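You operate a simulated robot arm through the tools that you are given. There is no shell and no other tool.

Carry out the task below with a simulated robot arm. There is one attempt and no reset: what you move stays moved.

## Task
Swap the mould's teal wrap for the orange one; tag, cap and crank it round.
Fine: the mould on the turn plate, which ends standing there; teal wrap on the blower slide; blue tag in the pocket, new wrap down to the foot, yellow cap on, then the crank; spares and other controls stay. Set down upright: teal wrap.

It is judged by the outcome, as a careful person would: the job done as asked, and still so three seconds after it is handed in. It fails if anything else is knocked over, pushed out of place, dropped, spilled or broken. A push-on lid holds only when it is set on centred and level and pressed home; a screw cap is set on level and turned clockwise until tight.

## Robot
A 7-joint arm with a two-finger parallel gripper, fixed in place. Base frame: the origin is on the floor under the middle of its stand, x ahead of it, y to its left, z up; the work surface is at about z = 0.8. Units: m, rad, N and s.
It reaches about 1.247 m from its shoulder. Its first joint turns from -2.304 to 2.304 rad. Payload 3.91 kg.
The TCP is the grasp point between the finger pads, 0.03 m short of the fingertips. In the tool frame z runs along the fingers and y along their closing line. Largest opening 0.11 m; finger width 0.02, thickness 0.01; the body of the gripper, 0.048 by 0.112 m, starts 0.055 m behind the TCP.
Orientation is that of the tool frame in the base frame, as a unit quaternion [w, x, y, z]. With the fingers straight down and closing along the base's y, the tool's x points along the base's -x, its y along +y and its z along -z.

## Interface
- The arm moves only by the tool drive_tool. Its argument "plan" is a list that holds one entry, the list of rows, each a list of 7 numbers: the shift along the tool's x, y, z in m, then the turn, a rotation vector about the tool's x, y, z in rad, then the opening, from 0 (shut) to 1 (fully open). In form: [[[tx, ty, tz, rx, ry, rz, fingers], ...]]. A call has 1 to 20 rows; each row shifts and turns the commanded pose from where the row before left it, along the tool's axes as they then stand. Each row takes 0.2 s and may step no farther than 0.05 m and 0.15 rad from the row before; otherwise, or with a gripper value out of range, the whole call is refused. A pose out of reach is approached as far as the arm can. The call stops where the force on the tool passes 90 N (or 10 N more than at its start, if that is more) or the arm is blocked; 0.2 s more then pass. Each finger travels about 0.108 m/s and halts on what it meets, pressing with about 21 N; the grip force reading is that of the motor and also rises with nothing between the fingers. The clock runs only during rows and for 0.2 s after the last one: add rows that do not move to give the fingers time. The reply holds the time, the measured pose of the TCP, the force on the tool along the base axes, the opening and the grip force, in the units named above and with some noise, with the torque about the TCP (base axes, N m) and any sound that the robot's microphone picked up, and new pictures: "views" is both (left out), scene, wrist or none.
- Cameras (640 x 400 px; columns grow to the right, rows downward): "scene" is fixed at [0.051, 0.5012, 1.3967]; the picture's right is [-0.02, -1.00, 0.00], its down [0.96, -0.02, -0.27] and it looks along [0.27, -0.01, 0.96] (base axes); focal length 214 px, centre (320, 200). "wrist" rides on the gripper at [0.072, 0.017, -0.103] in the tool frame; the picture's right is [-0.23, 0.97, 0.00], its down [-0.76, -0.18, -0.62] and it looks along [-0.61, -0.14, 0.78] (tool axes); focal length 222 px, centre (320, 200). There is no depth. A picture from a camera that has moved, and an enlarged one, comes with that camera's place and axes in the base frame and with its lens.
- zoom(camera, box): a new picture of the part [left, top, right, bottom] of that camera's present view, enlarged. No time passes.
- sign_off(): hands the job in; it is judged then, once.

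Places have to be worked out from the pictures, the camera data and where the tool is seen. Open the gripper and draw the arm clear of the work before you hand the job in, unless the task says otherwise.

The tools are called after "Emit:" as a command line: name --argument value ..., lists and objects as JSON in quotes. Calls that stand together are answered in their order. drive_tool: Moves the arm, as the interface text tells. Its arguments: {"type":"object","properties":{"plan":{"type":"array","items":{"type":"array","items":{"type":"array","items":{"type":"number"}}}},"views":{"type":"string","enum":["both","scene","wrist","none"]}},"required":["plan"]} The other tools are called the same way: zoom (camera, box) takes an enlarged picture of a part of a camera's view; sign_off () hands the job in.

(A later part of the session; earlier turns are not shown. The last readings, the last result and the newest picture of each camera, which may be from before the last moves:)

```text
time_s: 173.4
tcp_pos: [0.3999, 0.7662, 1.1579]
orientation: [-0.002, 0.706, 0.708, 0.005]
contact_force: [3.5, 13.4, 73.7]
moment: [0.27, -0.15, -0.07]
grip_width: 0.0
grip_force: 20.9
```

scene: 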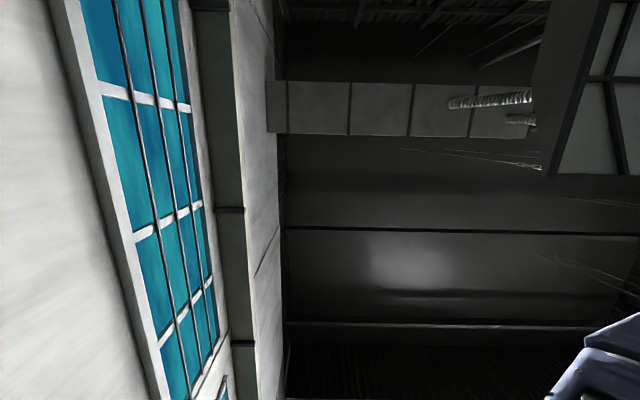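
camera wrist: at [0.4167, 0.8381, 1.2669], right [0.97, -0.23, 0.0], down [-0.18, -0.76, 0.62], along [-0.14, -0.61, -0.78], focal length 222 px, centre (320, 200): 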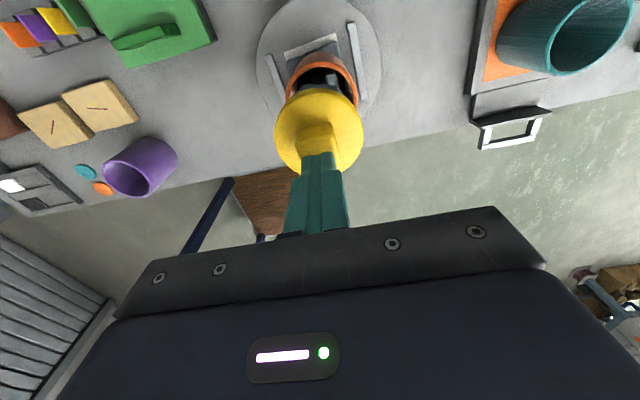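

74 N with a hard stop and no further travel. I'll rise, then grip the knob for a very light pull test to confirm it holds.

Emit:
drive_tool --plan '[[[0, 0, -0.01, 0, 0, 0, 0.0], [0, 0, -0.03, 0, 0, 0, 0.3], [0, 0, 0, 0, 0, -0.055, 0.5], [0, 0, 0.02, 0, 0, 0, 0.5], [0, 0, 0.025, 0, 0, 0, 0.5], [0, 0, 0.014, 0, 0, 0, 0.5], [0, 0, 0, 0, 0, 0, 0.5]]]' --views "wrist"

Emit:
zoom --camera "wrist" --box '[240, 60, 400, 210]'

```text
time_s: 175.0
tcp_pos: [0.3983, 0.7655, 1.1315]
orientation: [-0.001, 0.687, 0.727, 0.0]
contact_force: [0.1, -0.5, 1.4]
moment: [-0.01, -0.03, 0.02]
grip_width: 0.055
grip_force: 0.1
camera wrist: at [0.4124, 0.8383, 1.2335], right [0.99, -0.17, 0.0], down [-0.13, -0.77, 0.62], along [-0.11, -0.61, -0.78], focal length 222 px, centre (320, 200)
```

wrist: 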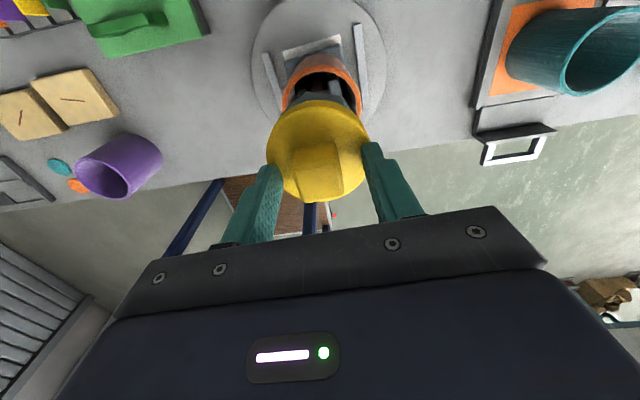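

```text
2.67 times, centred on (320, 135) of wrist
camera zoom: at [0.4124, 0.8383, 1.2335], right [0.99, -0.17, 0.0], down [-0.13, -0.77, 0.62], along [-0.11, -0.61, -0.78], focal length 592 px, centre (320, 373)
```

zoom: 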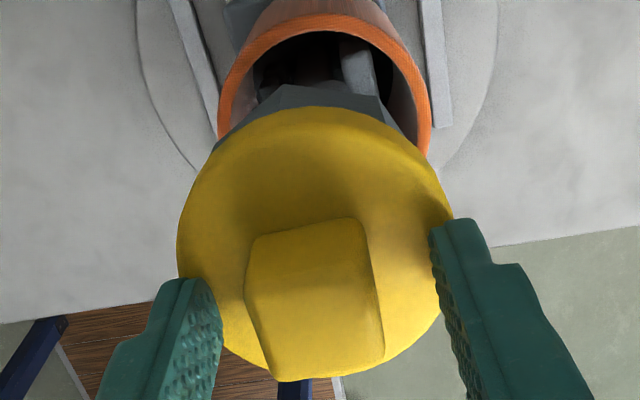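

Emit:
drive_tool --plan '[[[0, 0, 0, 0, 0, 0, 0.35], [0, 0, 0, 0, 0, 0, 0.25], [0, 0, 0, 0, 0, 0, 0.2], [0, 0, 0, 0, 0, 0, 0.2]]]' --views "none"

Emit:
drive_tool --plan '[[[0, 0, -0.001, 0, 0, 0, 0.2], [0, 0, -0.001, 0, 0, 0, 0.2], [0, 0, 0, 0, 0, 0, 0.2]]]' --views "none"

```text
time_s: 176.0
tcp_pos: [0.3999, 0.767, 1.1297]
orientation: [0.0, 0.687, 0.727, 0.0]
contact_force: [0.1, -0.5, -0.3]
moment: [-0.01, 0.0, -0.01]
grip_width: 0.0272
grip_force: 21.1
```

```text
time_s: 176.8
tcp_pos: [0.4006, 0.7668, 1.1334]
orientation: [0.0, 0.688, 0.726, 0.001]
contact_force: [-0.3, -0.2, -0.3]
moment: [-0.01, 0.04, -0.01]
grip_width: 0.0274
grip_force: 21.2
```

The cap lifted 2 mm with no resistance, so it isn't latched; either it only rests on the head or it needs better centring. I'll set it back, release, and check the centring from two sides before pressing again.

Emit:
drive_tool --plan '[[[0, 0, 0.001, 0, 0, 0, 0.2], [0, 0, 0.001, 0, 0, 0, 0.2], [0, 0, 0.0005, 0, 0, 0, 0.2], [0, 0, 0, 0, 0, 0, 0.2], [0, 0, 0, 0, 0, 0, 0.35], [0, 0, 0, 0, 0, 0, 0.5], [0, 0, -0.03, 0, 0, 0, 0.5], [0, 0, -0.04, 0, 0, 0, 0.5], [0, 0, -0.04, 0, 0, 0, 0.5], [0, 0, 0, 0, 0, 0.055, 0.5]]]' --views "none"

Emit:
drive_tool --plan '[[[-0.045, 0, 0, 0, 0, 0, 0.5], [-0.045, 0, 0, 0, 0, 0, 0.5], [-0.045, 0, 0, 0, 0, 0, 0.5], [-0.045, 0, 0, 0, 0, 0, 0.5], [-0.045, 0, 0, 0, 0, 0, 0.5], [-0.045, 0, 0, 0, 0, 0, 0.5], [-0.04, 0, 0, 0, 0.15, 0, 0.5], [0, 0, 0, 0, 0.15, 0, 0.5], [0, 0, 0, 0, 0.15, 0, 0.5], [0, 0, 0, 0, 0.15, 0, 0.5], [0, 0, 0, 0, 0.15, 0, 0.5], [0, 0, 0, 0, 0.15, 0, 0.5], [0, 0, 0, 0, 0.15, 0, 0.5], [0, 0, 0, 0, 0.15, 0, 0.5], [0, 0, 0, 0, 0.15, 0, 0.5], [0, 0, 0, 0, 0.15, 0, 0.5], [0, 0, 0, 0, 0.0708, 0, 0.5], [-0.045, 0, 0, 0, 0, 0, 0.5], [-0.045, 0, 0, 0, 0, 0, 0.5], [-0.045, 0, 0, 0, 0, 0, 0.5]]]' --views "wrist"

Emit:
zoom --camera "wrist" --box '[280, 20, 370, 95]'

```text
time_s: 179.0
tcp_pos: [0.402, 0.7658, 1.2415]
orientation: [-0.001, 0.707, 0.707, 0.0]
contact_force: [-0.1, 0.5, 0.2]
moment: [-0.01, 0.0, -0.04]
grip_width: 0.0549
grip_force: 0.0
```

```text
time_s: 183.2
tcp_pos: [0.4004, 0.4559, 1.1062]
orientation: [-0.5, 0.5, 0.5, 0.5]
contact_force: [-0.3, -0.9, 0.7]
moment: [-0.02, 0.0, -0.03]
grip_width: 0.0552
grip_force: 0.1
camera wrist: at [0.4159, 0.3512, 1.178], right [0.97, 0.0, -0.23], down [-0.18, -0.62, -0.76], along [-0.14, 0.78, -0.61], focal length 222 px, centre (320, 200)
```

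wrist: 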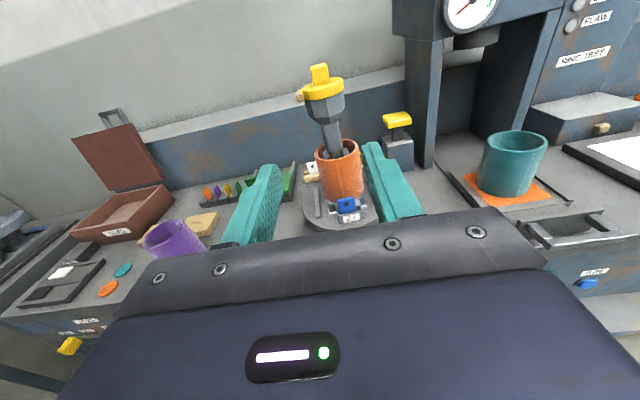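

```text
5.33 times, centred on (325, 58) of wrist
camera zoom: at [0.4159, 0.3512, 1.178], right [0.97, 0.0, -0.23], down [-0.18, -0.62, -0.76], along [-0.14, 0.78, -0.61], focal length 1185 px, centre (293, 960)
```

zoom: 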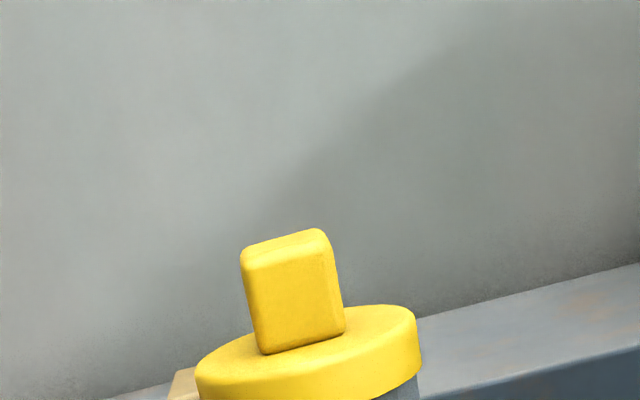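

Emit:
zoom --camera "wrist" --box '[285, 55, 365, 130]'

```text
5.33 times, centred on (325, 92) of wrist
camera zoom: at [0.4159, 0.3512, 1.178], right [0.97, 0.0, -0.23], down [-0.18, -0.62, -0.76], along [-0.14, 0.78, -0.61], focal length 1185 px, centre (293, 773)
```

zoom: 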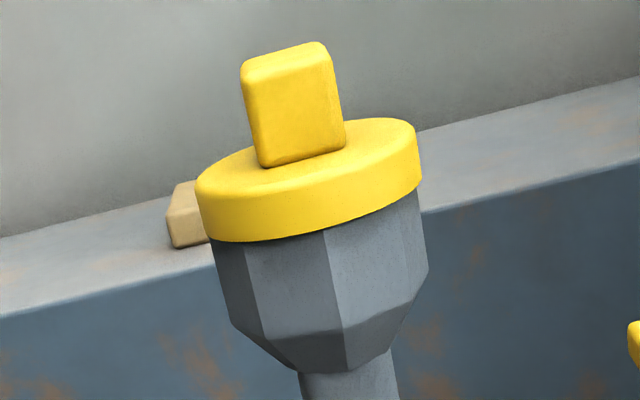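

In x the cap is centred within about 0.5 mm. Now I'll check the y direction by viewing from the left, yawing the tool toward +x.

Emit:
drive_tool --plan '[[[0.005, -0.04, 0.02, 0, 0, 0, 0.5], [0.005, -0.04, 0.02, 0, 0, 0, 0.5], [0.005, -0.04, 0.02, 0, 0, 0, 0.5], [0, -0.04, 0.02, 0, 0, 0, 0.5], [0, -0.04, 0.02, 0, 0, 0, 0.5], [0, -0.04, 0.02, 0, 0, 0, 0.5], [0, 0, 0, -0.15, 0, 0, 0.5], [0, 0, 0, -0.15, 0, 0, 0.5], [0, 0, 0, -0.15, 0, 0, 0.5], [0, 0, 0, -0.15, 0, 0, 0.5], [0, 0, 0, -0.15, 0, 0, 0.5], [0, 0, 0, -0.15, 0, 0, 0.5], [0, 0, 0, -0.15, 0, 0, 0.5], [0, 0, 0, 0, 0, 0, 0.5]]]' --views "wrist"

```text
time_s: 186.2
tcp_pos: [0.2473, 0.5333, 1.1127]
orientation: [-0.498, 0.504, 0.502, 0.495]
contact_force: [-0.3, 0.1, 0.1]
moment: [0.0, 0.02, 0.0]
grip_width: 0.0551
grip_force: 0.0
out of reach, approached as far as the arm can: row 4, 5, 6, 7, 8, 9, 10, 11, 12, 13
camera wrist: at [0.2644, 0.4293, 1.1848], right [0.97, 0.0, -0.23], down [-0.18, -0.63, -0.75], along [-0.15, 0.77, -0.62], focal length 222 px, centre (320, 200)
```

wrist: 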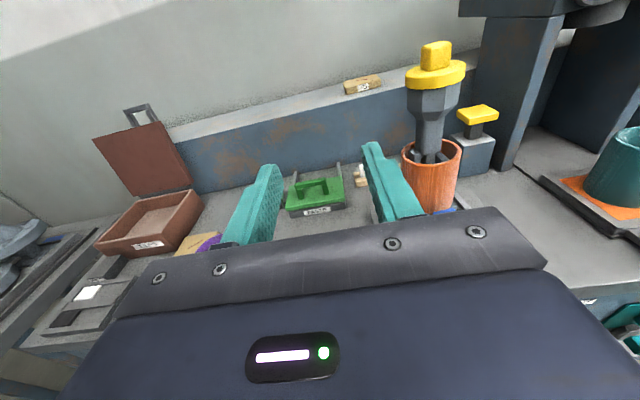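

That yaw is out of reach this close to the base, but moving forward at this x lets the camera see the head from about 45°. I'll advance in y.

Emit:
drive_tool --plan '[[[0, 0, 0.04, 0, 0, 0, 0.5], [0, 0, 0.04, 0, 0, 0, 0.5], [0, 0, 0.04, 0, 0, 0, 0.5], [0, 0, 0.04, 0, 0, 0, 0.5], [0, 0, 0.04, 0, 0, 0, 0.5], [0, 0, 0, 0, 0, 0, 0.5]]]' --views "wrist"

Emit:
zoom --camera "wrist" --box '[500, 0, 640, 130]'

```text
time_s: 187.6
tcp_pos: [0.2491, 0.7181, 1.1275]
orientation: [-0.499, 0.504, 0.506, 0.492]
contact_force: [-0.5, -0.6, 0.0]
moment: [-0.02, -0.01, -0.02]
grip_width: 0.0548
grip_force: 0.1
out of reach, approached as far as the arm can: row 4
camera wrist: at [0.2671, 0.6149, 1.2012], right [0.97, 0.0, -0.23], down [-0.18, -0.64, -0.75], along [-0.15, 0.77, -0.62], focal length 222 px, centre (320, 200)
```

wrist: 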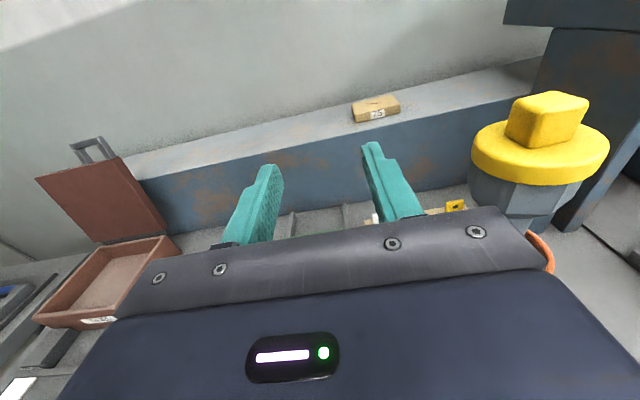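

```text
3.08 times, centred on (570, 65) of wrist
camera zoom: at [0.2671, 0.6149, 1.2012], right [0.97, 0.0, -0.23], down [-0.18, -0.64, -0.75], along [-0.15, 0.77, -0.62], focal length 684 px, centre (-449, 615)
```

zoom: 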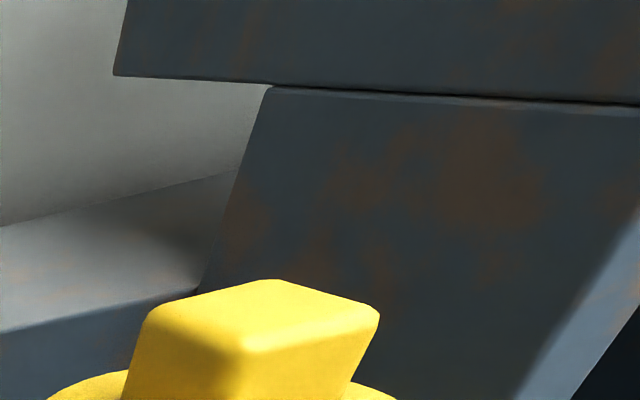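

Emit:
zoom --camera "wrist" --box '[455, 80, 635, 245]'

```text
2.42 times, centred on (545, 162) of wrist
camera zoom: at [0.2671, 0.6149, 1.2012], right [0.97, 0.0, -0.23], down [-0.18, -0.64, -0.75], along [-0.15, 0.77, -0.62], focal length 538 px, centre (-226, 291)
```

zoom: 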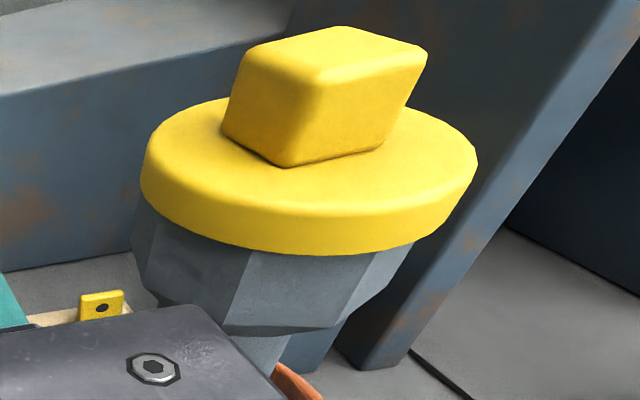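

The 3-D fit of this view puts the cap centre at about (0.3995, 0.7665) against the head's (0.399, 0.7656): centred within 1 mm and flush. Since it wasn't latched, I'll grip the knob again and try a gentle clockwise turn to see whether it threads. First I return above the mould.

Emit:
drive_tool --plan '[[[0, 0, -0.045, 0, 0, 0, 0.5], [0, 0, -0.045, 0, 0, 0, 0.5], [0, 0, -0.045, 0, 0, 0, 0.5], [0, 0, -0.045, 0, 0, 0, 0.5], [0.03, 0.03, 0, 0, 0, 0, 0.5], [0.03, 0.04, 0, 0, 0, 0, 0.5], [0.03, 0.04, 0, 0, 0, 0, 0.5], [0.02, 0.04, 0, 0, 0, 0, 0.5], [0, 0, 0, 0, 0, 0, 0.5]]]' --views "none"

Emit:
drive_tool --plan '[[[0, 0, 0, 0, -0.15, 0, 0.5], [0, 0, 0, 0, -0.15, 0, 0.5], [0, 0, 0, 0, -0.15, 0, 0.5], [0, 0, 0, 0, -0.15, 0, 0.5], [0, 0, 0, 0, -0.15, 0, 0.5], [0, 0, 0, 0, -0.15, 0, 0.5], [0, 0, 0, 0, -0.15, 0, 0.5], [0, 0, 0, 0, -0.15, 0, 0.5], [0, 0, 0, 0, -0.15, 0, 0.5], [0, 0, 0, 0, -0.15, 0, 0.5], [0, 0, 0, 0, 0, 0, 0.5]]]' --views "wrist"

```text
time_s: 189.6
tcp_pos: [0.3971, 0.5383, 1.2382]
orientation: [-0.499, 0.504, 0.503, 0.495]
contact_force: [-0.2, 1.1, 0.6]
moment: [-0.01, 0.03, 0.01]
grip_width: 0.0549
grip_force: 0.2
out of reach, approached as far as the arm can: row 1
```

```text
time_s: 192.0
tcp_pos: [0.3982, 0.5372, 1.2391]
orientation: [-0.021, 0.706, 0.708, 0.018]
contact_force: [0.7, 0.7, 0.2]
moment: [-0.01, -0.02, -0.02]
grip_width: 0.0554
grip_force: 0.0
camera wrist: at [0.4142, 0.6034, 1.3448], right [0.97, -0.23, -0.02], down [-0.17, -0.8, 0.58], along [-0.15, -0.56, -0.81], focal length 222 px, centre (320, 200)
```

wrist: 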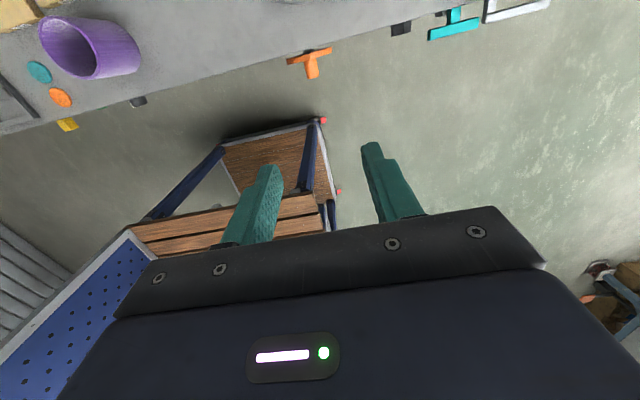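

Emit:
drive_tool --plan '[[[0, 0, 0, -0.0044, -0.055, 0, 0.5], [0.0459, 0.0003, 0, 0, 0, 0, 0.5], [0.0459, 0.0003, 0, 0, 0, 0, 0.5], [0.0459, 0.0003, 0, 0, 0, 0, 0.5], [0.0459, 0.0003, 0, 0, 0, 0, 0.5], [0.0459, 0, 0, 0, 0, -0.055, 0.5], [0, 0, 0.03, 0, 0, 0, 0.5], [0, 0, 0, 0, 0, 0, 0.5]]]' --views "wrist"

Emit:
zoom --camera "wrist" --box '[240, 40, 400, 190]'

```text
time_s: 193.8
tcp_pos: [0.4013, 0.7697, 1.2101]
orientation: [-0.001, 0.688, 0.726, 0.002]
contact_force: [-0.2, 0.8, -0.4]
moment: [0.04, 0.05, 0.03]
grip_width: 0.0551
grip_force: 0.1
camera wrist: at [0.4129, 0.841, 1.3125], right [0.98, -0.17, 0.0], down [-0.13, -0.77, 0.62], along [-0.11, -0.61, -0.78], focal length 222 px, centre (320, 200)
```

wrist: 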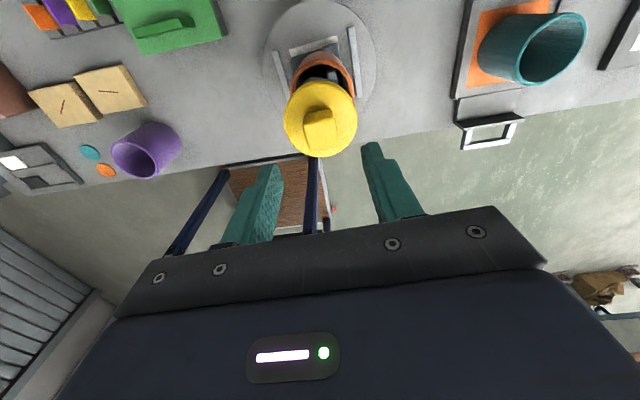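

```text
2.67 times, centred on (320, 115) of wrist
camera zoom: at [0.4129, 0.841, 1.3125], right [0.98, -0.17, 0.0], down [-0.13, -0.77, 0.62], along [-0.11, -0.61, -0.78], focal length 592 px, centre (320, 427)
```

zoom: 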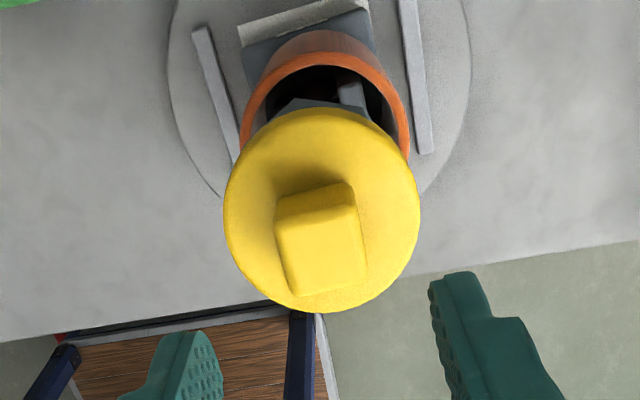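

Emit:
drive_tool --plan '[[[-0.0017, 0, 0.03, 0, 0, 0, 0.5], [0, 0, 0.03, 0, 0, 0, 0.5], [0, 0, 0.016, 0, 0, 0, 0.5], [0, 0, 0, 0, 0, 0, 0.4], [0, 0, 0, 0, 0, 0, 0.3], [0, 0, 0, 0, 0, 0, 0.2], [0, 0, 0, 0, 0, 0, 0.2]]]' --views "none"

Emit:
zoom --camera "wrist" --box '[240, 60, 400, 210]'

```text
time_s: 195.4
tcp_pos: [0.4016, 0.7664, 1.1335]
orientation: [-0.001, 0.687, 0.727, 0.002]
contact_force: [0.0, -0.5, 1.3]
moment: [-0.01, 0.03, 0.01]
grip_width: 0.0271
grip_force: 21.1
```

```text
2.67 times, centred on (320, 135) of wrist
camera zoom: at [0.4124, 0.8384, 1.2362], right [0.98, -0.17, 0.0], down [-0.13, -0.77, 0.62], along [-0.11, -0.61, -0.78], focal length 592 px, centre (320, 373)
```

zoom: 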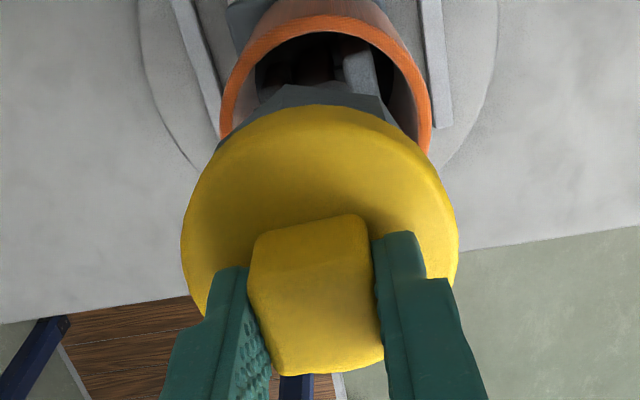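

Emit:
drive_tool --plan '[[[0, 0, 0.0015, 0, 0, 0, 0.2], [0, 0, 0, 0, 0, 0, 0.2]]]' --views "none"

Emit:
drive_tool --plan '[[[0, 0, 0, 0, 0, 0.05, 0.2], [0, 0, 0, 0, 0, 0.05, 0.2], [0, 0, 0, 0, 0, 0, 0.2]]]' --views "wrist"

Emit:
zoom --camera "wrist" --box '[240, 60, 400, 210]'

```text
time_s: 196.0
tcp_pos: [0.3993, 0.7663, 1.1333]
orientation: [-0.001, 0.687, 0.727, 0.001]
contact_force: [1.1, 1.2, 10.3]
moment: [-0.18, -0.07, 0.02]
grip_width: 0.0271
grip_force: 20.9
```

```text
time_s: 196.8
tcp_pos: [0.3992, 0.7663, 1.1326]
orientation: [-0.001, 0.723, 0.691, 0.001]
contact_force: [5.8, 0.3, 22.1]
moment: [-0.07, -0.33, -0.01]
grip_width: 0.0272
grip_force: 20.7
camera wrist: at [0.419, 0.8356, 1.2357], right [0.96, -0.27, 0.0], down [-0.21, -0.76, 0.62], along [-0.17, -0.6, -0.78], focal length 222 px, centre (320, 200)
```

wrist: 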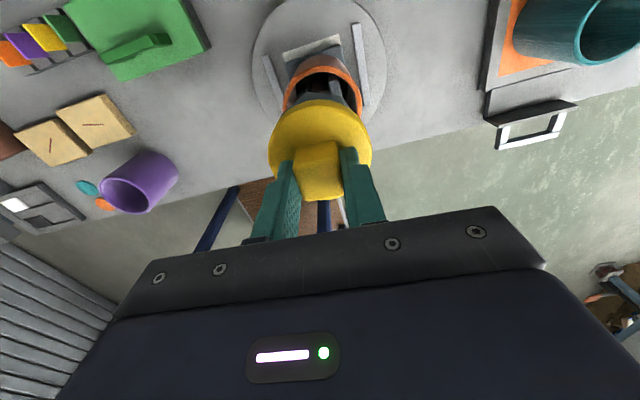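

```text
2.67 times, centred on (320, 135) of wrist
camera zoom: at [0.419, 0.8356, 1.2357], right [0.96, -0.27, 0.0], down [-0.21, -0.76, 0.62], along [-0.17, -0.6, -0.78], focal length 592 px, centre (320, 373)
```

zoom: 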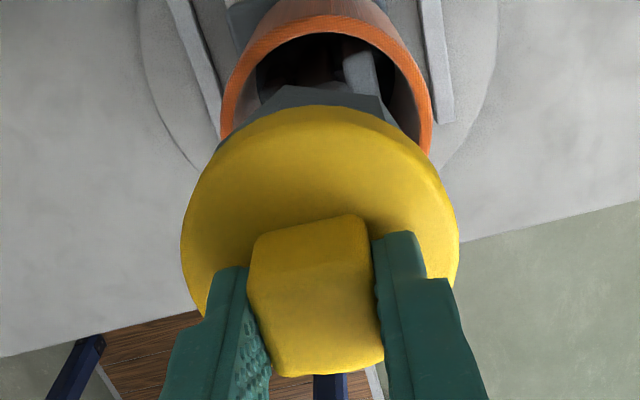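

The turn plate, with the mould, follows the cap's rotation with almost no torque. So the cap is a keyed plug, not a screw cap, and it sits fully in the socket. I'll turn back by the same amount, release gently and withdraw.

Emit:
drive_tool --plan '[[[0, 0, 0, 0, 0, -0.05, 0.2], [0, 0, 0, 0, 0, -0.05, 0.2], [0, 0, 0, 0, 0, 0, 0.2]]]' --views "wrist"

```text
time_s: 197.6
tcp_pos: [0.3979, 0.7655, 1.1326]
orientation: [-0.002, 0.687, 0.726, 0.001]
contact_force: [4.9, 6.8, 29.2]
moment: [0.35, -0.21, 0.0]
grip_width: 0.0271
grip_force: 21.0
camera wrist: at [0.4106, 0.8378, 1.2357], right [0.99, -0.17, 0.0], down [-0.13, -0.77, 0.62], along [-0.11, -0.61, -0.78], focal length 222 px, centre (320, 200)
```

wrist: 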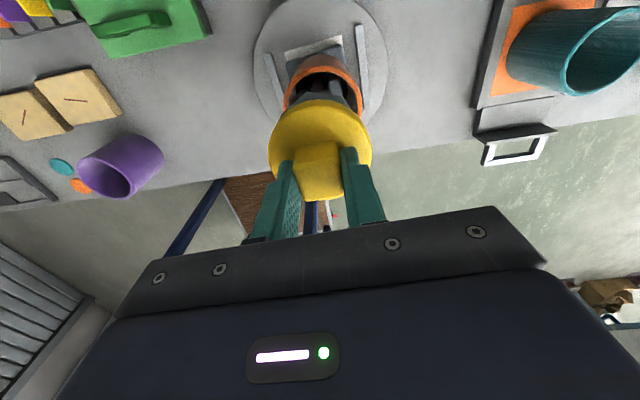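

Back at the original orientation. Before releasing, I'll press straight down once more with the cap held exactly level and centred.

Emit:
drive_tool --plan '[[[0, 0, 0.002, 0, 0, 0, 0.2], [0, 0, 0.002, 0, 0, 0, 0.2], [0, 0, 0.0015, 0, 0, 0, 0.2], [0, 0, 0, 0, 0, 0, 0.2], [0, 0, 0, 0, 0, 0, 0.2]]]' --views "none"

```text
time_s: 198.8
tcp_pos: [0.3982, 0.7649, 1.1323]
orientation: [-0.003, 0.687, 0.726, 0.004]
contact_force: [5.2, 4.6, 64.1]
moment: [-0.17, -0.02, -0.02]
grip_width: 0.0275
grip_force: 21.1
```

Emit:
drive_tool --plan '[[[0, 0, -0.002, 0, 0, 0, 0.2], [0, 0, -0.002, 0, 0, 0, 0.2], [0, 0, -0.002, 0, 0, 0, 0.2], [0, 0, -0.001, 0, 0, 0, 0.2], [0, 0, 0, 0, 0, 0, 0.2]]]' --views "none"

```text
time_s: 200.0
tcp_pos: [0.3987, 0.7665, 1.1309]
orientation: [0.0, 0.687, 0.727, -0.001]
contact_force: [0.7, 0.2, 0.2]
moment: [0.02, -0.02, 0.02]
grip_width: 0.0276
grip_force: 21.5
```

Emit:
drive_tool --plan '[[[0, 0, -0.001, 0, 0, 0, 0.2], [0, 0, -0.001, 0, 0, 0, 0.2], [0, 0, 0, 0, 0, 0, 0.2]]]' --views "none"

```text
time_s: 200.8
tcp_pos: [0.3991, 0.7665, 1.1355]
orientation: [-0.001, 0.687, 0.726, 0.0]
contact_force: [0.0, 0.1, -0.2]
moment: [-0.02, -0.01, -0.06]
grip_width: 0.0274
grip_force: 20.1
```

It still lifts freely, so it's a plain plug-in cap that sits by its own weight: flush, level and centred. I'll set it back down, release and rise.

Emit:
drive_tool --plan '[[[0, 0, 0.001, 0, 0, 0, 0.2], [0, 0, 0.001, 0, 0, 0, 0.2], [0, 0, 0.001, 0, 0, 0, 0.2], [0, 0, 0, 0, 0, 0, 0.2]]]' --views "none"

```text
time_s: 201.8
tcp_pos: [0.3995, 0.7665, 1.1326]
orientation: [-0.001, 0.687, 0.726, 0.001]
contact_force: [0.4, -0.2, -0.3]
moment: [0.01, 0.01, 0.0]
grip_width: 0.0276
grip_force: 20.7
```

Emit:
drive_tool --plan '[[[0, 0, 0.001, 0, 0, 0, 0.2], [0, 0, 0.001, 0, 0, 0, 0.2], [0, 0, 0, 0, 0, 0, 0.2]]]' --views "none"

```text
time_s: 202.6
tcp_pos: [0.3989, 0.7654, 1.1305]
orientation: [-0.001, 0.687, 0.726, 0.001]
contact_force: [0.9, 0.7, 2.3]
moment: [-0.06, -0.03, -0.04]
grip_width: 0.0275
grip_force: 21.0
```

Emit:
drive_tool --plan '[[[0, 0, 0, 0, 0, 0, 0.3], [0, 0, 0, 0, 0, 0, 0.5], [0, 0, 0, 0, 0, 0, 0.5], [0, 0, -0.03, 0, 0, 0, 0.5], [0, 0, -0.04, 0, 0, 0, 0.5], [0, 0, -0.04, 0, 0, 0, 0.5], [0, 0, 0, 0, 0, 0.055, 0.5], [-0.045, 0, 0, 0, 0, 0, 0.5], [-0.045, 0, 0, 0, 0, 0, 0.5], [-0.045, 0, 0, 0, 0, 0, 0.5], [-0.045, 0, 0, 0, 0, 0, 0.5], [-0.045, 0, 0, 0, 0, 0, 0.5], [0, 0, 0, 0, 0, 0, 0.5]]]' --views "wrist"

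```text
time_s: 205.4
tcp_pos: [0.4014, 0.5388, 1.2406]
orientation: [-0.002, 0.707, 0.707, 0.001]
contact_force: [-0.3, 0.2, -0.4]
moment: [-0.05, 0.0, -0.02]
grip_width: 0.0553
grip_force: 0.1
camera wrist: at [0.4158, 0.6094, 1.3433], right [0.97, -0.23, 0.0], down [-0.18, -0.76, 0.62], along [-0.14, -0.6, -0.78], focal length 222 px, centre (320, 200)
```

wrist: 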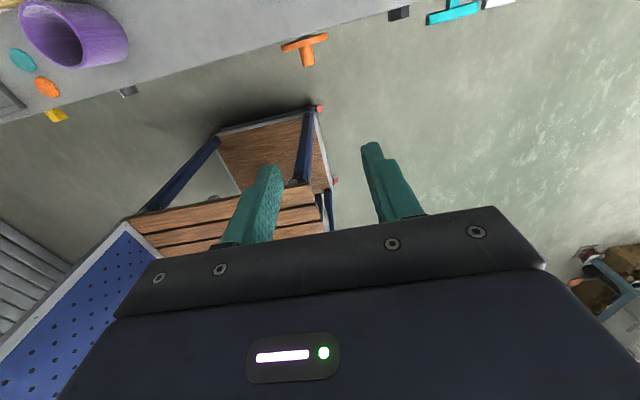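

From above, the crank disc is nearly edge-on with its post pointing −y, so it's on the near-vertical front panel. I'll zoom in to measure it.

Emit:
zoom --camera "wrist" --box '[265, 20, 345, 80]'

```text
6.67 times, centred on (305, 50) of wrist
camera zoom: at [0.4158, 0.6094, 1.3433], right [0.97, -0.23, 0.0], down [-0.18, -0.76, 0.62], along [-0.14, -0.6, -0.78], focal length 1481 px, centre (420, 1200)
```

zoom: 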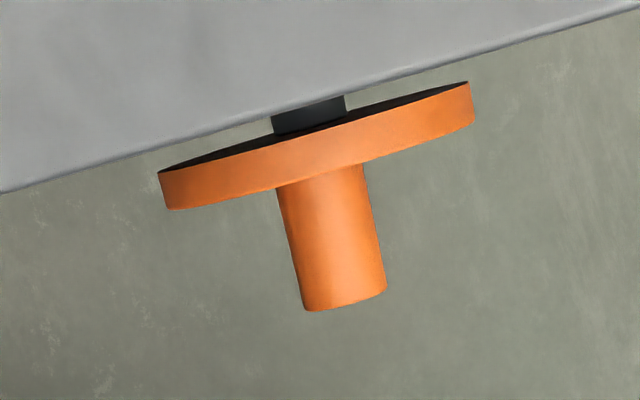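

The crank: disc about 0.1 m across on a horizontal axis facing −y, with a handle post about 26 mm thick and 35 mm long, offset upward about 3 cm from centre. I need a better front view, so I'll pitch the tool and look at it from the front.

Emit:
drive_tool --plan '[[[-0.04, 0, 0, 0, 0.15, 0, 0.5], [-0.04, 0, 0, 0, 0.15, 0, 0.5], [0, 0, 0, 0, 0.15, 0, 0.5], [0, 0, 0, 0, 0.15, 0, 0.5], [0, 0, 0, 0, 0.15, 0, 0.5], [0, 0, 0, 0, 0.15, 0, 0.5], [0, 0, 0, 0, 0.1, 0, 0.5], [0, 0, 0, 0, 0, 0, 0.5]]]' --views "wrist"

```text
time_s: 207.2
tcp_pos: [0.3991, 0.4612, 1.2337]
orientation: [-0.34, 0.62, 0.62, 0.34]
contact_force: [0.0, 0.8, -0.8]
moment: [0.05, -0.03, -0.04]
grip_width: 0.0551
grip_force: 0.1
camera wrist: at [0.4155, 0.4118, 1.3498], right [0.97, -0.12, -0.19], down [-0.18, -0.94, -0.31], along [-0.14, 0.33, -0.93], focal length 222 px, centre (320, 200)
```

wrist: 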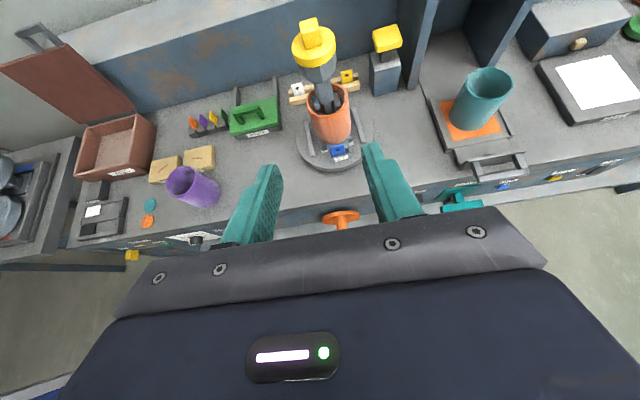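

Emit:
drive_tool --plan '[[[-0.0399, 0, 0.0119, 0, 0, 0, 0.5], [-0.0399, 0, 0.0119, 0, 0, 0, 0.5], [-0.0399, 0, 0.0119, 0, 0, 0, 0.5], [-0.0399, 0, 0.0119, 0, 0, 0, 0.5], [-0.0399, 0, 0.0119, 0, 0, 0, 0.5], [-0.0399, 0, 0.0119, 0, 0, 0, 0.5], [0, 0, 0, 0, 0, 0, 0.5]]]' --views "wrist"

Emit:
zoom --camera "wrist" --box '[270, 90, 410, 200]'

```text
time_s: 208.8
tcp_pos: [0.3987, 0.3946, 0.9907]
orientation: [-0.341, 0.62, 0.621, 0.339]
contact_force: [0.5, 1.0, 0.8]
moment: [0.01, -0.01, -0.03]
grip_width: 0.0549
grip_force: 0.0
camera wrist: at [0.4157, 0.3457, 1.1069], right [0.97, -0.12, -0.19], down [-0.18, -0.94, -0.31], along [-0.14, 0.33, -0.93], focal length 222 px, centre (320, 200)
```

wrist: 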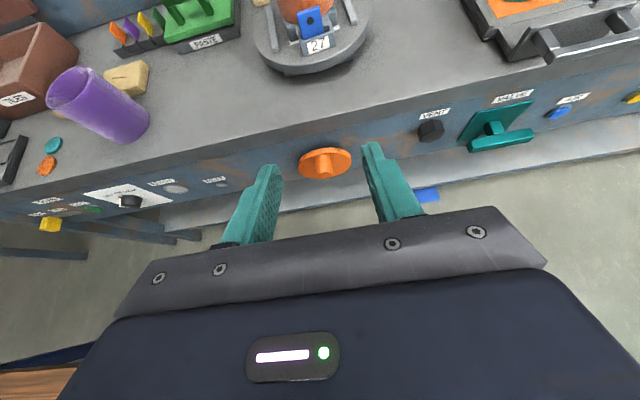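

```text
3.64 times, centred on (340, 145) of wrist
camera zoom: at [0.4157, 0.3457, 1.1069], right [0.97, -0.12, -0.19], down [-0.18, -0.94, -0.31], along [-0.14, 0.33, -0.93], focal length 808 px, centre (247, 400)
```

zoom: 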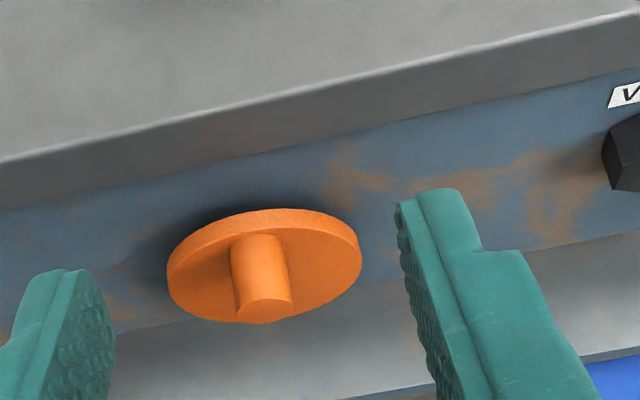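

Crank geometry from the pictures: axis at x≈0.370, z≈0.673; handle post at x≈0.371, z≈0.703 (r≈0.03, 12 o'clock), running from y≈0.543 to the disc face at y≈0.578. I'll move to a pre-grasp in line with the post, keeping this 32° pitch.

Emit:
drive_tool --plan '[[[-0.0258, -0.0046, 0.032, 0, 0, 0, 0.5], [-0.0258, -0.0046, 0.032, 0, 0, 0, 0.5], [-0.0258, -0.0046, 0.032, 0, 0, 0, 0.5], [-0.0258, -0.0046, 0.032, 0, 0, 0, 0.5], [-0.0258, -0.0046, 0.032, 0, 0, 0, 0.5], [-0.0258, -0.0046, 0.032, 0, 0, 0, 0.5], [0, 0, 0, 0, 0, 0, 0.5]]]' --views "wrist"

Emit:
zoom --camera "wrist" --box '[230, 70, 430, 220]'

```text
time_s: 210.4
tcp_pos: [0.3696, 0.4692, 0.7604]
orientation: [-0.34, 0.62, 0.621, 0.338]
contact_force: [0.0, -0.3, 0.3]
moment: [0.02, 0.0, -0.01]
grip_width: 0.0549
grip_force: 0.2
camera wrist: at [0.3862, 0.4201, 0.8764], right [0.97, -0.12, -0.19], down [-0.18, -0.94, -0.31], along [-0.14, 0.33, -0.93], focal length 222 px, centre (320, 200)
```

wrist: 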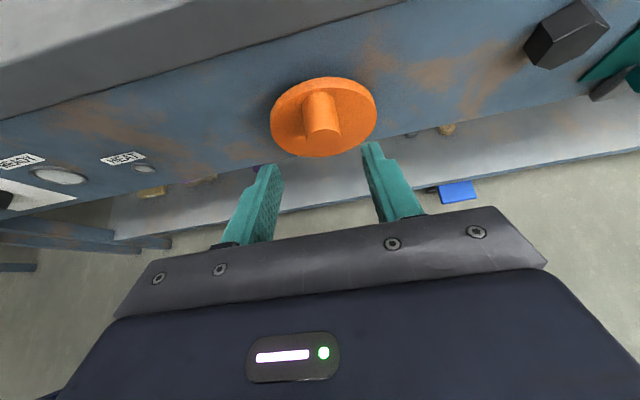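

```text
2.67 times, centred on (330, 145) of wrist
camera zoom: at [0.3862, 0.4201, 0.8764], right [0.97, -0.12, -0.19], down [-0.18, -0.94, -0.31], along [-0.14, 0.33, -0.93], focal length 592 px, centre (293, 347)
```

zoom: 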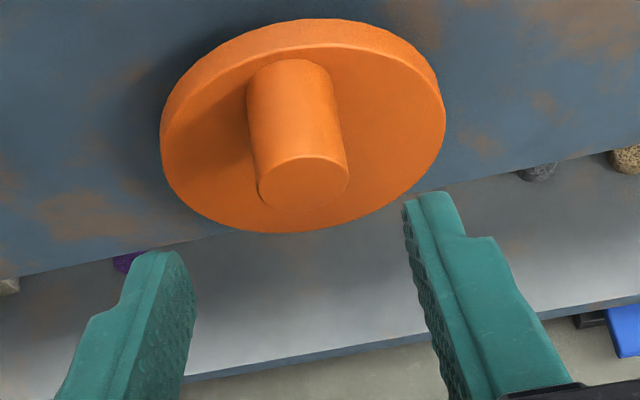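

The post is straight ahead, with its axis near x=0.3705, z≈0.70. I'll advance 88 mm along the tool axis and close on the post.

Emit:
drive_tool --plan '[[[0, 0.0003, 0.03, 0, 0, 0, 0.5], [0, 0.0003, 0.03, 0, 0, 0, 0.5], [-0.0009, 0.0003, 0.022, 0, 0, 0, 0.5], [0, 0, 0, 0, 0, 0, 0.5]]]' --views "wrist"

Emit:
zoom --camera "wrist" --box '[230, 70, 430, 240]'

```text
time_s: 211.4
tcp_pos: [0.3719, 0.5398, 0.7159]
orientation: [-0.34, 0.62, 0.621, 0.339]
contact_force: [-0.3, 0.3, 0.0]
moment: [0.03, -0.01, 0.01]
grip_width: 0.0552
grip_force: 0.1
camera wrist: at [0.3887, 0.4906, 0.8318], right [0.97, -0.12, -0.19], down [-0.18, -0.94, -0.31], along [-0.14, 0.33, -0.93], focal length 222 px, centre (320, 200)
```

wrist: 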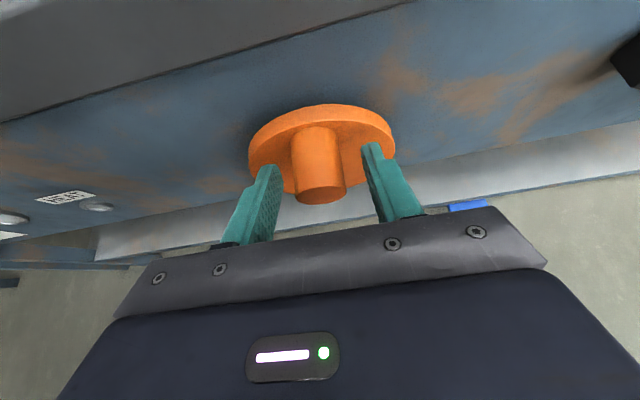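

```text
2.35 times, centred on (330, 155) of wrist
camera zoom: at [0.3887, 0.4906, 0.8318], right [0.97, -0.12, -0.19], down [-0.18, -0.94, -0.31], along [-0.14, 0.33, -0.93], focal length 523 px, centre (296, 306)
```

zoom: 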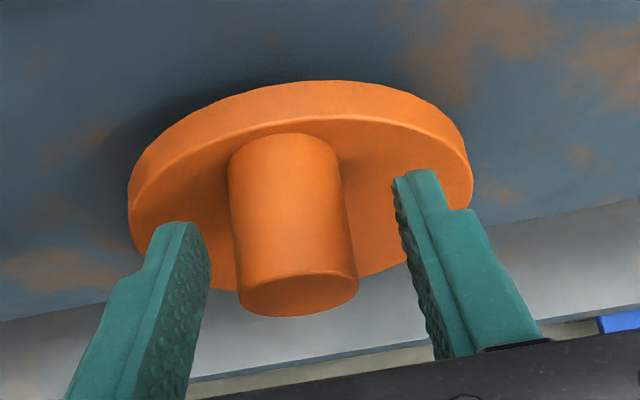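

The post is centred between the fingers. I'll close on it.

Emit:
drive_tool --plan '[[[0, 0, 0.003, 0, 0, 0, 0.4], [0, 0, 0, 0, 0, 0, 0.3], [0, 0, 0, 0, 0, 0, 0.2], [0, 0, 0, 0, 0, 0, 0.2]]]' --views "wrist"

Emit:
zoom --camera "wrist" --box '[230, 70, 430, 240]'

```text
time_s: 212.4
tcp_pos: [0.3715, 0.5417, 0.7131]
orientation: [-0.341, 0.62, 0.62, 0.339]
contact_force: [-14.9, -0.7, 0.6]
moment: [-0.4, 0.57, -0.67]
grip_width: 0.0319
grip_force: 44.7
camera wrist: at [0.388, 0.4933, 0.8293], right [0.97, -0.12, -0.19], down [-0.18, -0.94, -0.31], along [-0.14, 0.33, -0.93], focal length 222 px, centre (320, 200)
```

wrist: 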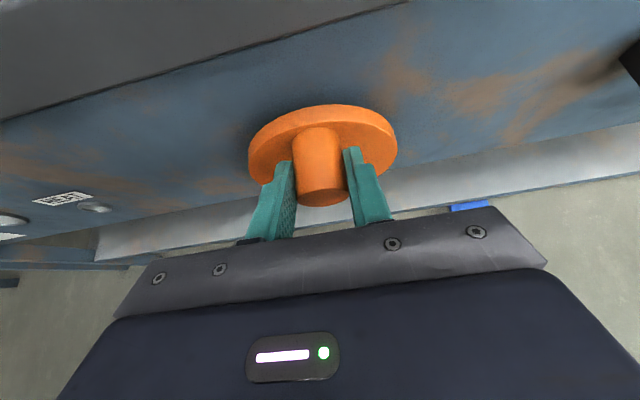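

```text
2.35 times, centred on (330, 155) of wrist
camera zoom: at [0.388, 0.4933, 0.8293], right [0.97, -0.12, -0.19], down [-0.18, -0.94, -0.31], along [-0.14, 0.33, -0.93], focal length 523 px, centre (296, 306)
```

zoom: 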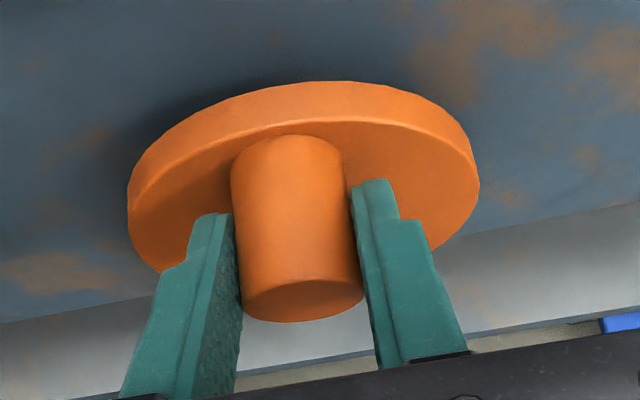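

The left finger is loaded first (Fx −15 N), so the post is slightly left of the tool's centre. I'll shift −1.5 mm in x to balance the grip.

Emit:
drive_tool --plan '[[[0, -0.0015, 0, 0, 0, 0, 0.2], [0, 0, 0, 0, 0, 0, 0.2]]]' --views "none"

```text
time_s: 213.0
tcp_pos: [0.3719, 0.5442, 0.7126]
orientation: [-0.341, 0.619, 0.621, 0.339]
contact_force: [-2.5, -6.1, 5.9]
moment: [-0.52, 0.08, 0.97]
grip_width: 0.032
grip_force: 44.8
```

The grip is balanced; the post is 32 mm thick. I'll start turning clockwise as seen from the front with a small arc and watch the forces.

Emit:
drive_tool --plan '[[[-0.0003, 0.0051, 0.0002, 0, 0, 0, 0.2], [-0.0009, 0.005, 0.0006, 0, 0, 0, 0.2], [0, 0, 0, 0, 0, 0, 0.2]]]' --views "wrist"

Emit:
zoom --camera "wrist" --box '[230, 70, 430, 240]'

```text
time_s: 213.8
tcp_pos: [0.3801, 0.5428, 0.7107]
orientation: [-0.341, 0.62, 0.62, 0.339]
contact_force: [-16.6, -5.0, -0.4]
moment: [0.23, 0.76, -0.46]
grip_width: 0.0308
grip_force: 45.0
camera wrist: at [0.3966, 0.4938, 0.8275], right [0.97, -0.12, -0.19], down [-0.18, -0.94, -0.31], along [-0.14, 0.33, -0.93], focal length 222 px, centre (320, 200)
```

wrist: 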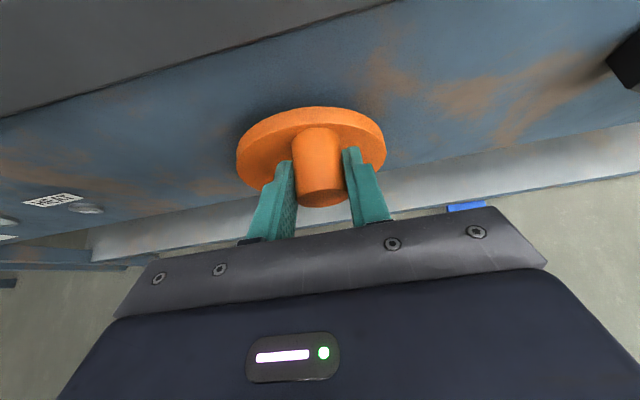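

```text
2.35 times, centred on (330, 155) of wrist
camera zoom: at [0.3966, 0.4938, 0.8275], right [0.97, -0.12, -0.19], down [-0.18, -0.94, -0.31], along [-0.14, 0.33, -0.93], focal length 523 px, centre (296, 306)
```

zoom: 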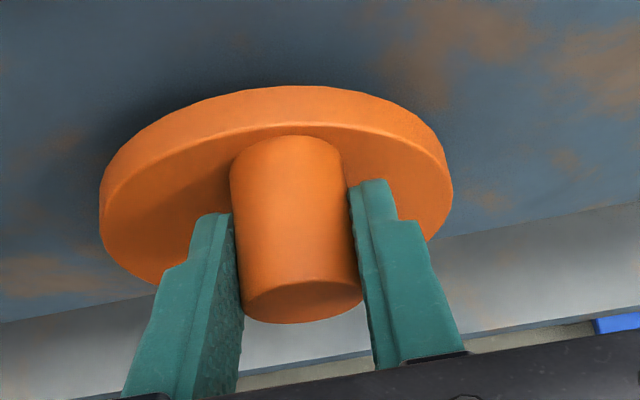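

The crank turns, with about 16 N of resistance. I'll continue along the arc in short stages, checking the forces.

Emit:
drive_tool --plan '[[[-0.0016, 0.0047, 0.001, 0, 0, 0, 0.2], [-0.0021, 0.0044, 0.0014, 0, 0, 0, 0.2], [-0.0027, 0.004, 0.0017, 0, 0, 0, 0.2], [0, 0, 0, 0, 0, 0, 0.2]]]' --views "wrist"

```text
time_s: 214.8
tcp_pos: [0.3962, 0.5426, 0.7051]
orientation: [-0.339, 0.62, 0.62, 0.34]
contact_force: [1.2, 12.1, 1.8]
moment: [0.61, -0.03, 1.13]
grip_width: 0.0312
grip_force: 45.0
camera wrist: at [0.4112, 0.4941, 0.8204], right [0.97, -0.12, -0.19], down [-0.18, -0.93, -0.31], along [-0.14, 0.33, -0.93], focal length 222 px, centre (320, 200)
```

wrist: 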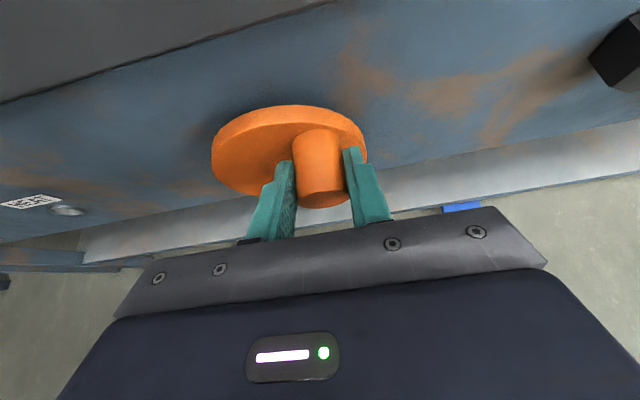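

Smooth so far. I'll continue the arc to about 3 o'clock.

Emit:
drive_tool --plan '[[[-0.0032, 0.0035, 0.002, 0, 0, 0, 0.2], [-0.0036, 0.0029, 0.0023, 0, 0, 0, 0.2], [-0.0039, 0.0022, 0.0025, 0, 0, 0, 0.2], [-0.0041, 0.0015, 0.0026, 0, 0, 0, 0.2], [0, 0, 0, 0, 0, 0, 0.2]]]' --views "wrist"

Emit:
zoom --camera "wrist" --box '[180, 70, 430, 240]'

```text
time_s: 216.0
tcp_pos: [0.4048, 0.5432, 0.6863]
orientation: [-0.34, 0.62, 0.62, 0.34]
contact_force: [19.6, 25.4, 6.6]
moment: [0.9, -0.16, 0.5]
grip_width: 0.0317
grip_force: 45.4
camera wrist: at [0.4213, 0.494, 0.8022], right [0.97, -0.12, -0.19], down [-0.18, -0.93, -0.31], along [-0.14, 0.33, -0.93], focal length 222 px, centre (320, 200)
```

wrist: 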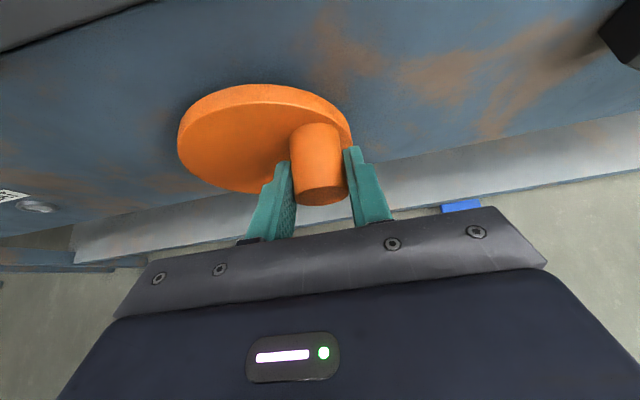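

```text
2.35 times, centred on (305, 155) of wrist
camera zoom: at [0.4213, 0.494, 0.8022], right [0.97, -0.12, -0.19], down [-0.18, -0.93, -0.31], along [-0.14, 0.33, -0.93], focal length 523 px, centre (355, 306)
```

zoom: 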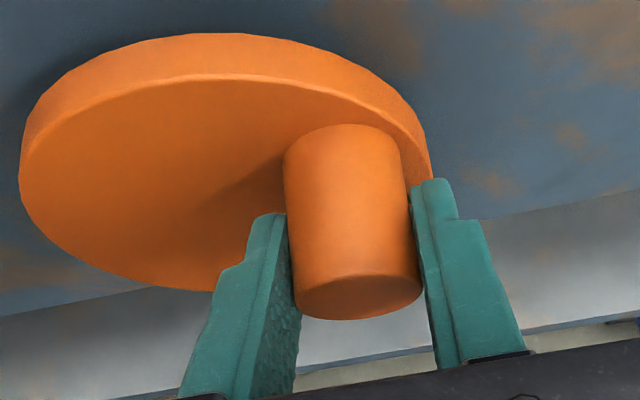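

Fx rose to +20 N, so the true crank radius is nearer 0.037. I'll update the circle and continue past 3 o'clock.

Emit:
drive_tool --plan '[[[-0.0045, 0.0034, 0.004, 0, 0, 0, 0.2], [-0.0042, 0.0003, 0.0038, 0, 0, 0, 0.2], [0, 0, 0, 0, 0, 0, 0.2]]]' --views "none"

```text
time_s: 216.8
tcp_pos: [0.4077, 0.5425, 0.6751]
orientation: [-0.34, 0.621, 0.62, 0.339]
contact_force: [20.4, 2.5, 14.3]
moment: [-0.28, 0.35, 0.06]
grip_width: 0.0308
grip_force: 44.9
```

Emit:
drive_tool --plan '[[[-0.0055, 0.0022, 0.0035, 0, 0, 0, 0.2], [-0.0049, -0.0012, 0.0031, 0, 0, 0, 0.2], [0, 0, 0, 0, 0, 0, 0.2]]]' --views "wrist"

Emit:
zoom --camera "wrist" --box '[180, 40, 430, 230]'

```text
time_s: 217.6
tcp_pos: [0.4105, 0.544, 0.6621]
orientation: [-0.34, 0.62, 0.62, 0.34]
contact_force: [24.1, -6.0, 6.7]
moment: [0.31, 0.3, 0.11]
grip_width: 0.0318
grip_force: 45.0
camera wrist: at [0.4259, 0.4941, 0.7783], right [0.97, -0.12, -0.19], down [-0.18, -0.94, -0.31], along [-0.14, 0.33, -0.93], focal length 222 px, centre (320, 200)
```

wrist: 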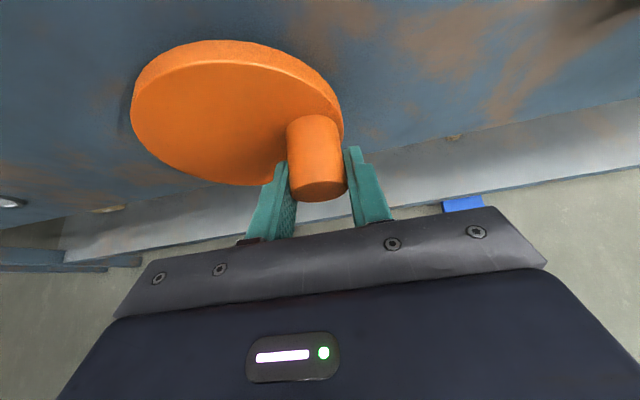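

```text
2.11 times, centred on (305, 135) of wrist
camera zoom: at [0.4259, 0.4941, 0.7783], right [0.97, -0.12, -0.19], down [-0.18, -0.94, -0.31], along [-0.14, 0.33, -0.93], focal length 468 px, centre (352, 337)
```

zoom: 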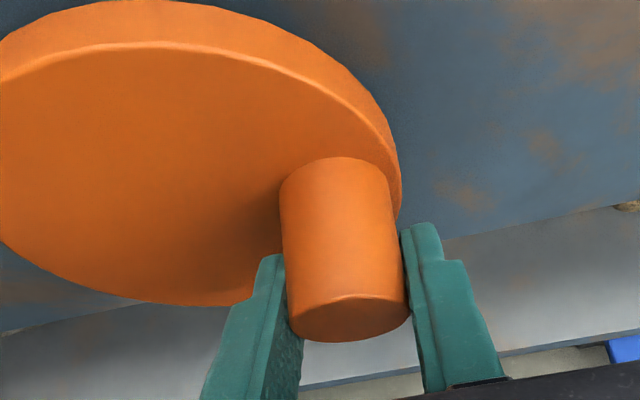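

The post's outer side is nearly at the disc rim, so r≈0.041. I'll correct the circle again and go on toward 5 o'clock.

Emit:
drive_tool --plan '[[[-0.0049, 0.001, 0.0031, 0, 0, 0, 0.2], [-0.0046, -0.0028, 0.003, 0, 0, 0, 0.2], [-0.0043, -0.0036, 0.0027, 0, 0, 0, 0.2], [0, 0, 0, 0, 0, 0, 0.2]]]' --views "none"

```text
time_s: 218.6
tcp_pos: [0.4095, 0.542, 0.6456]
orientation: [-0.337, 0.622, 0.618, 0.341]
contact_force: [87.4, 3.7, -2.5]
moment: [0.44, 1.17, 0.22]
grip_width: 0.0286
grip_force: 44.9
```

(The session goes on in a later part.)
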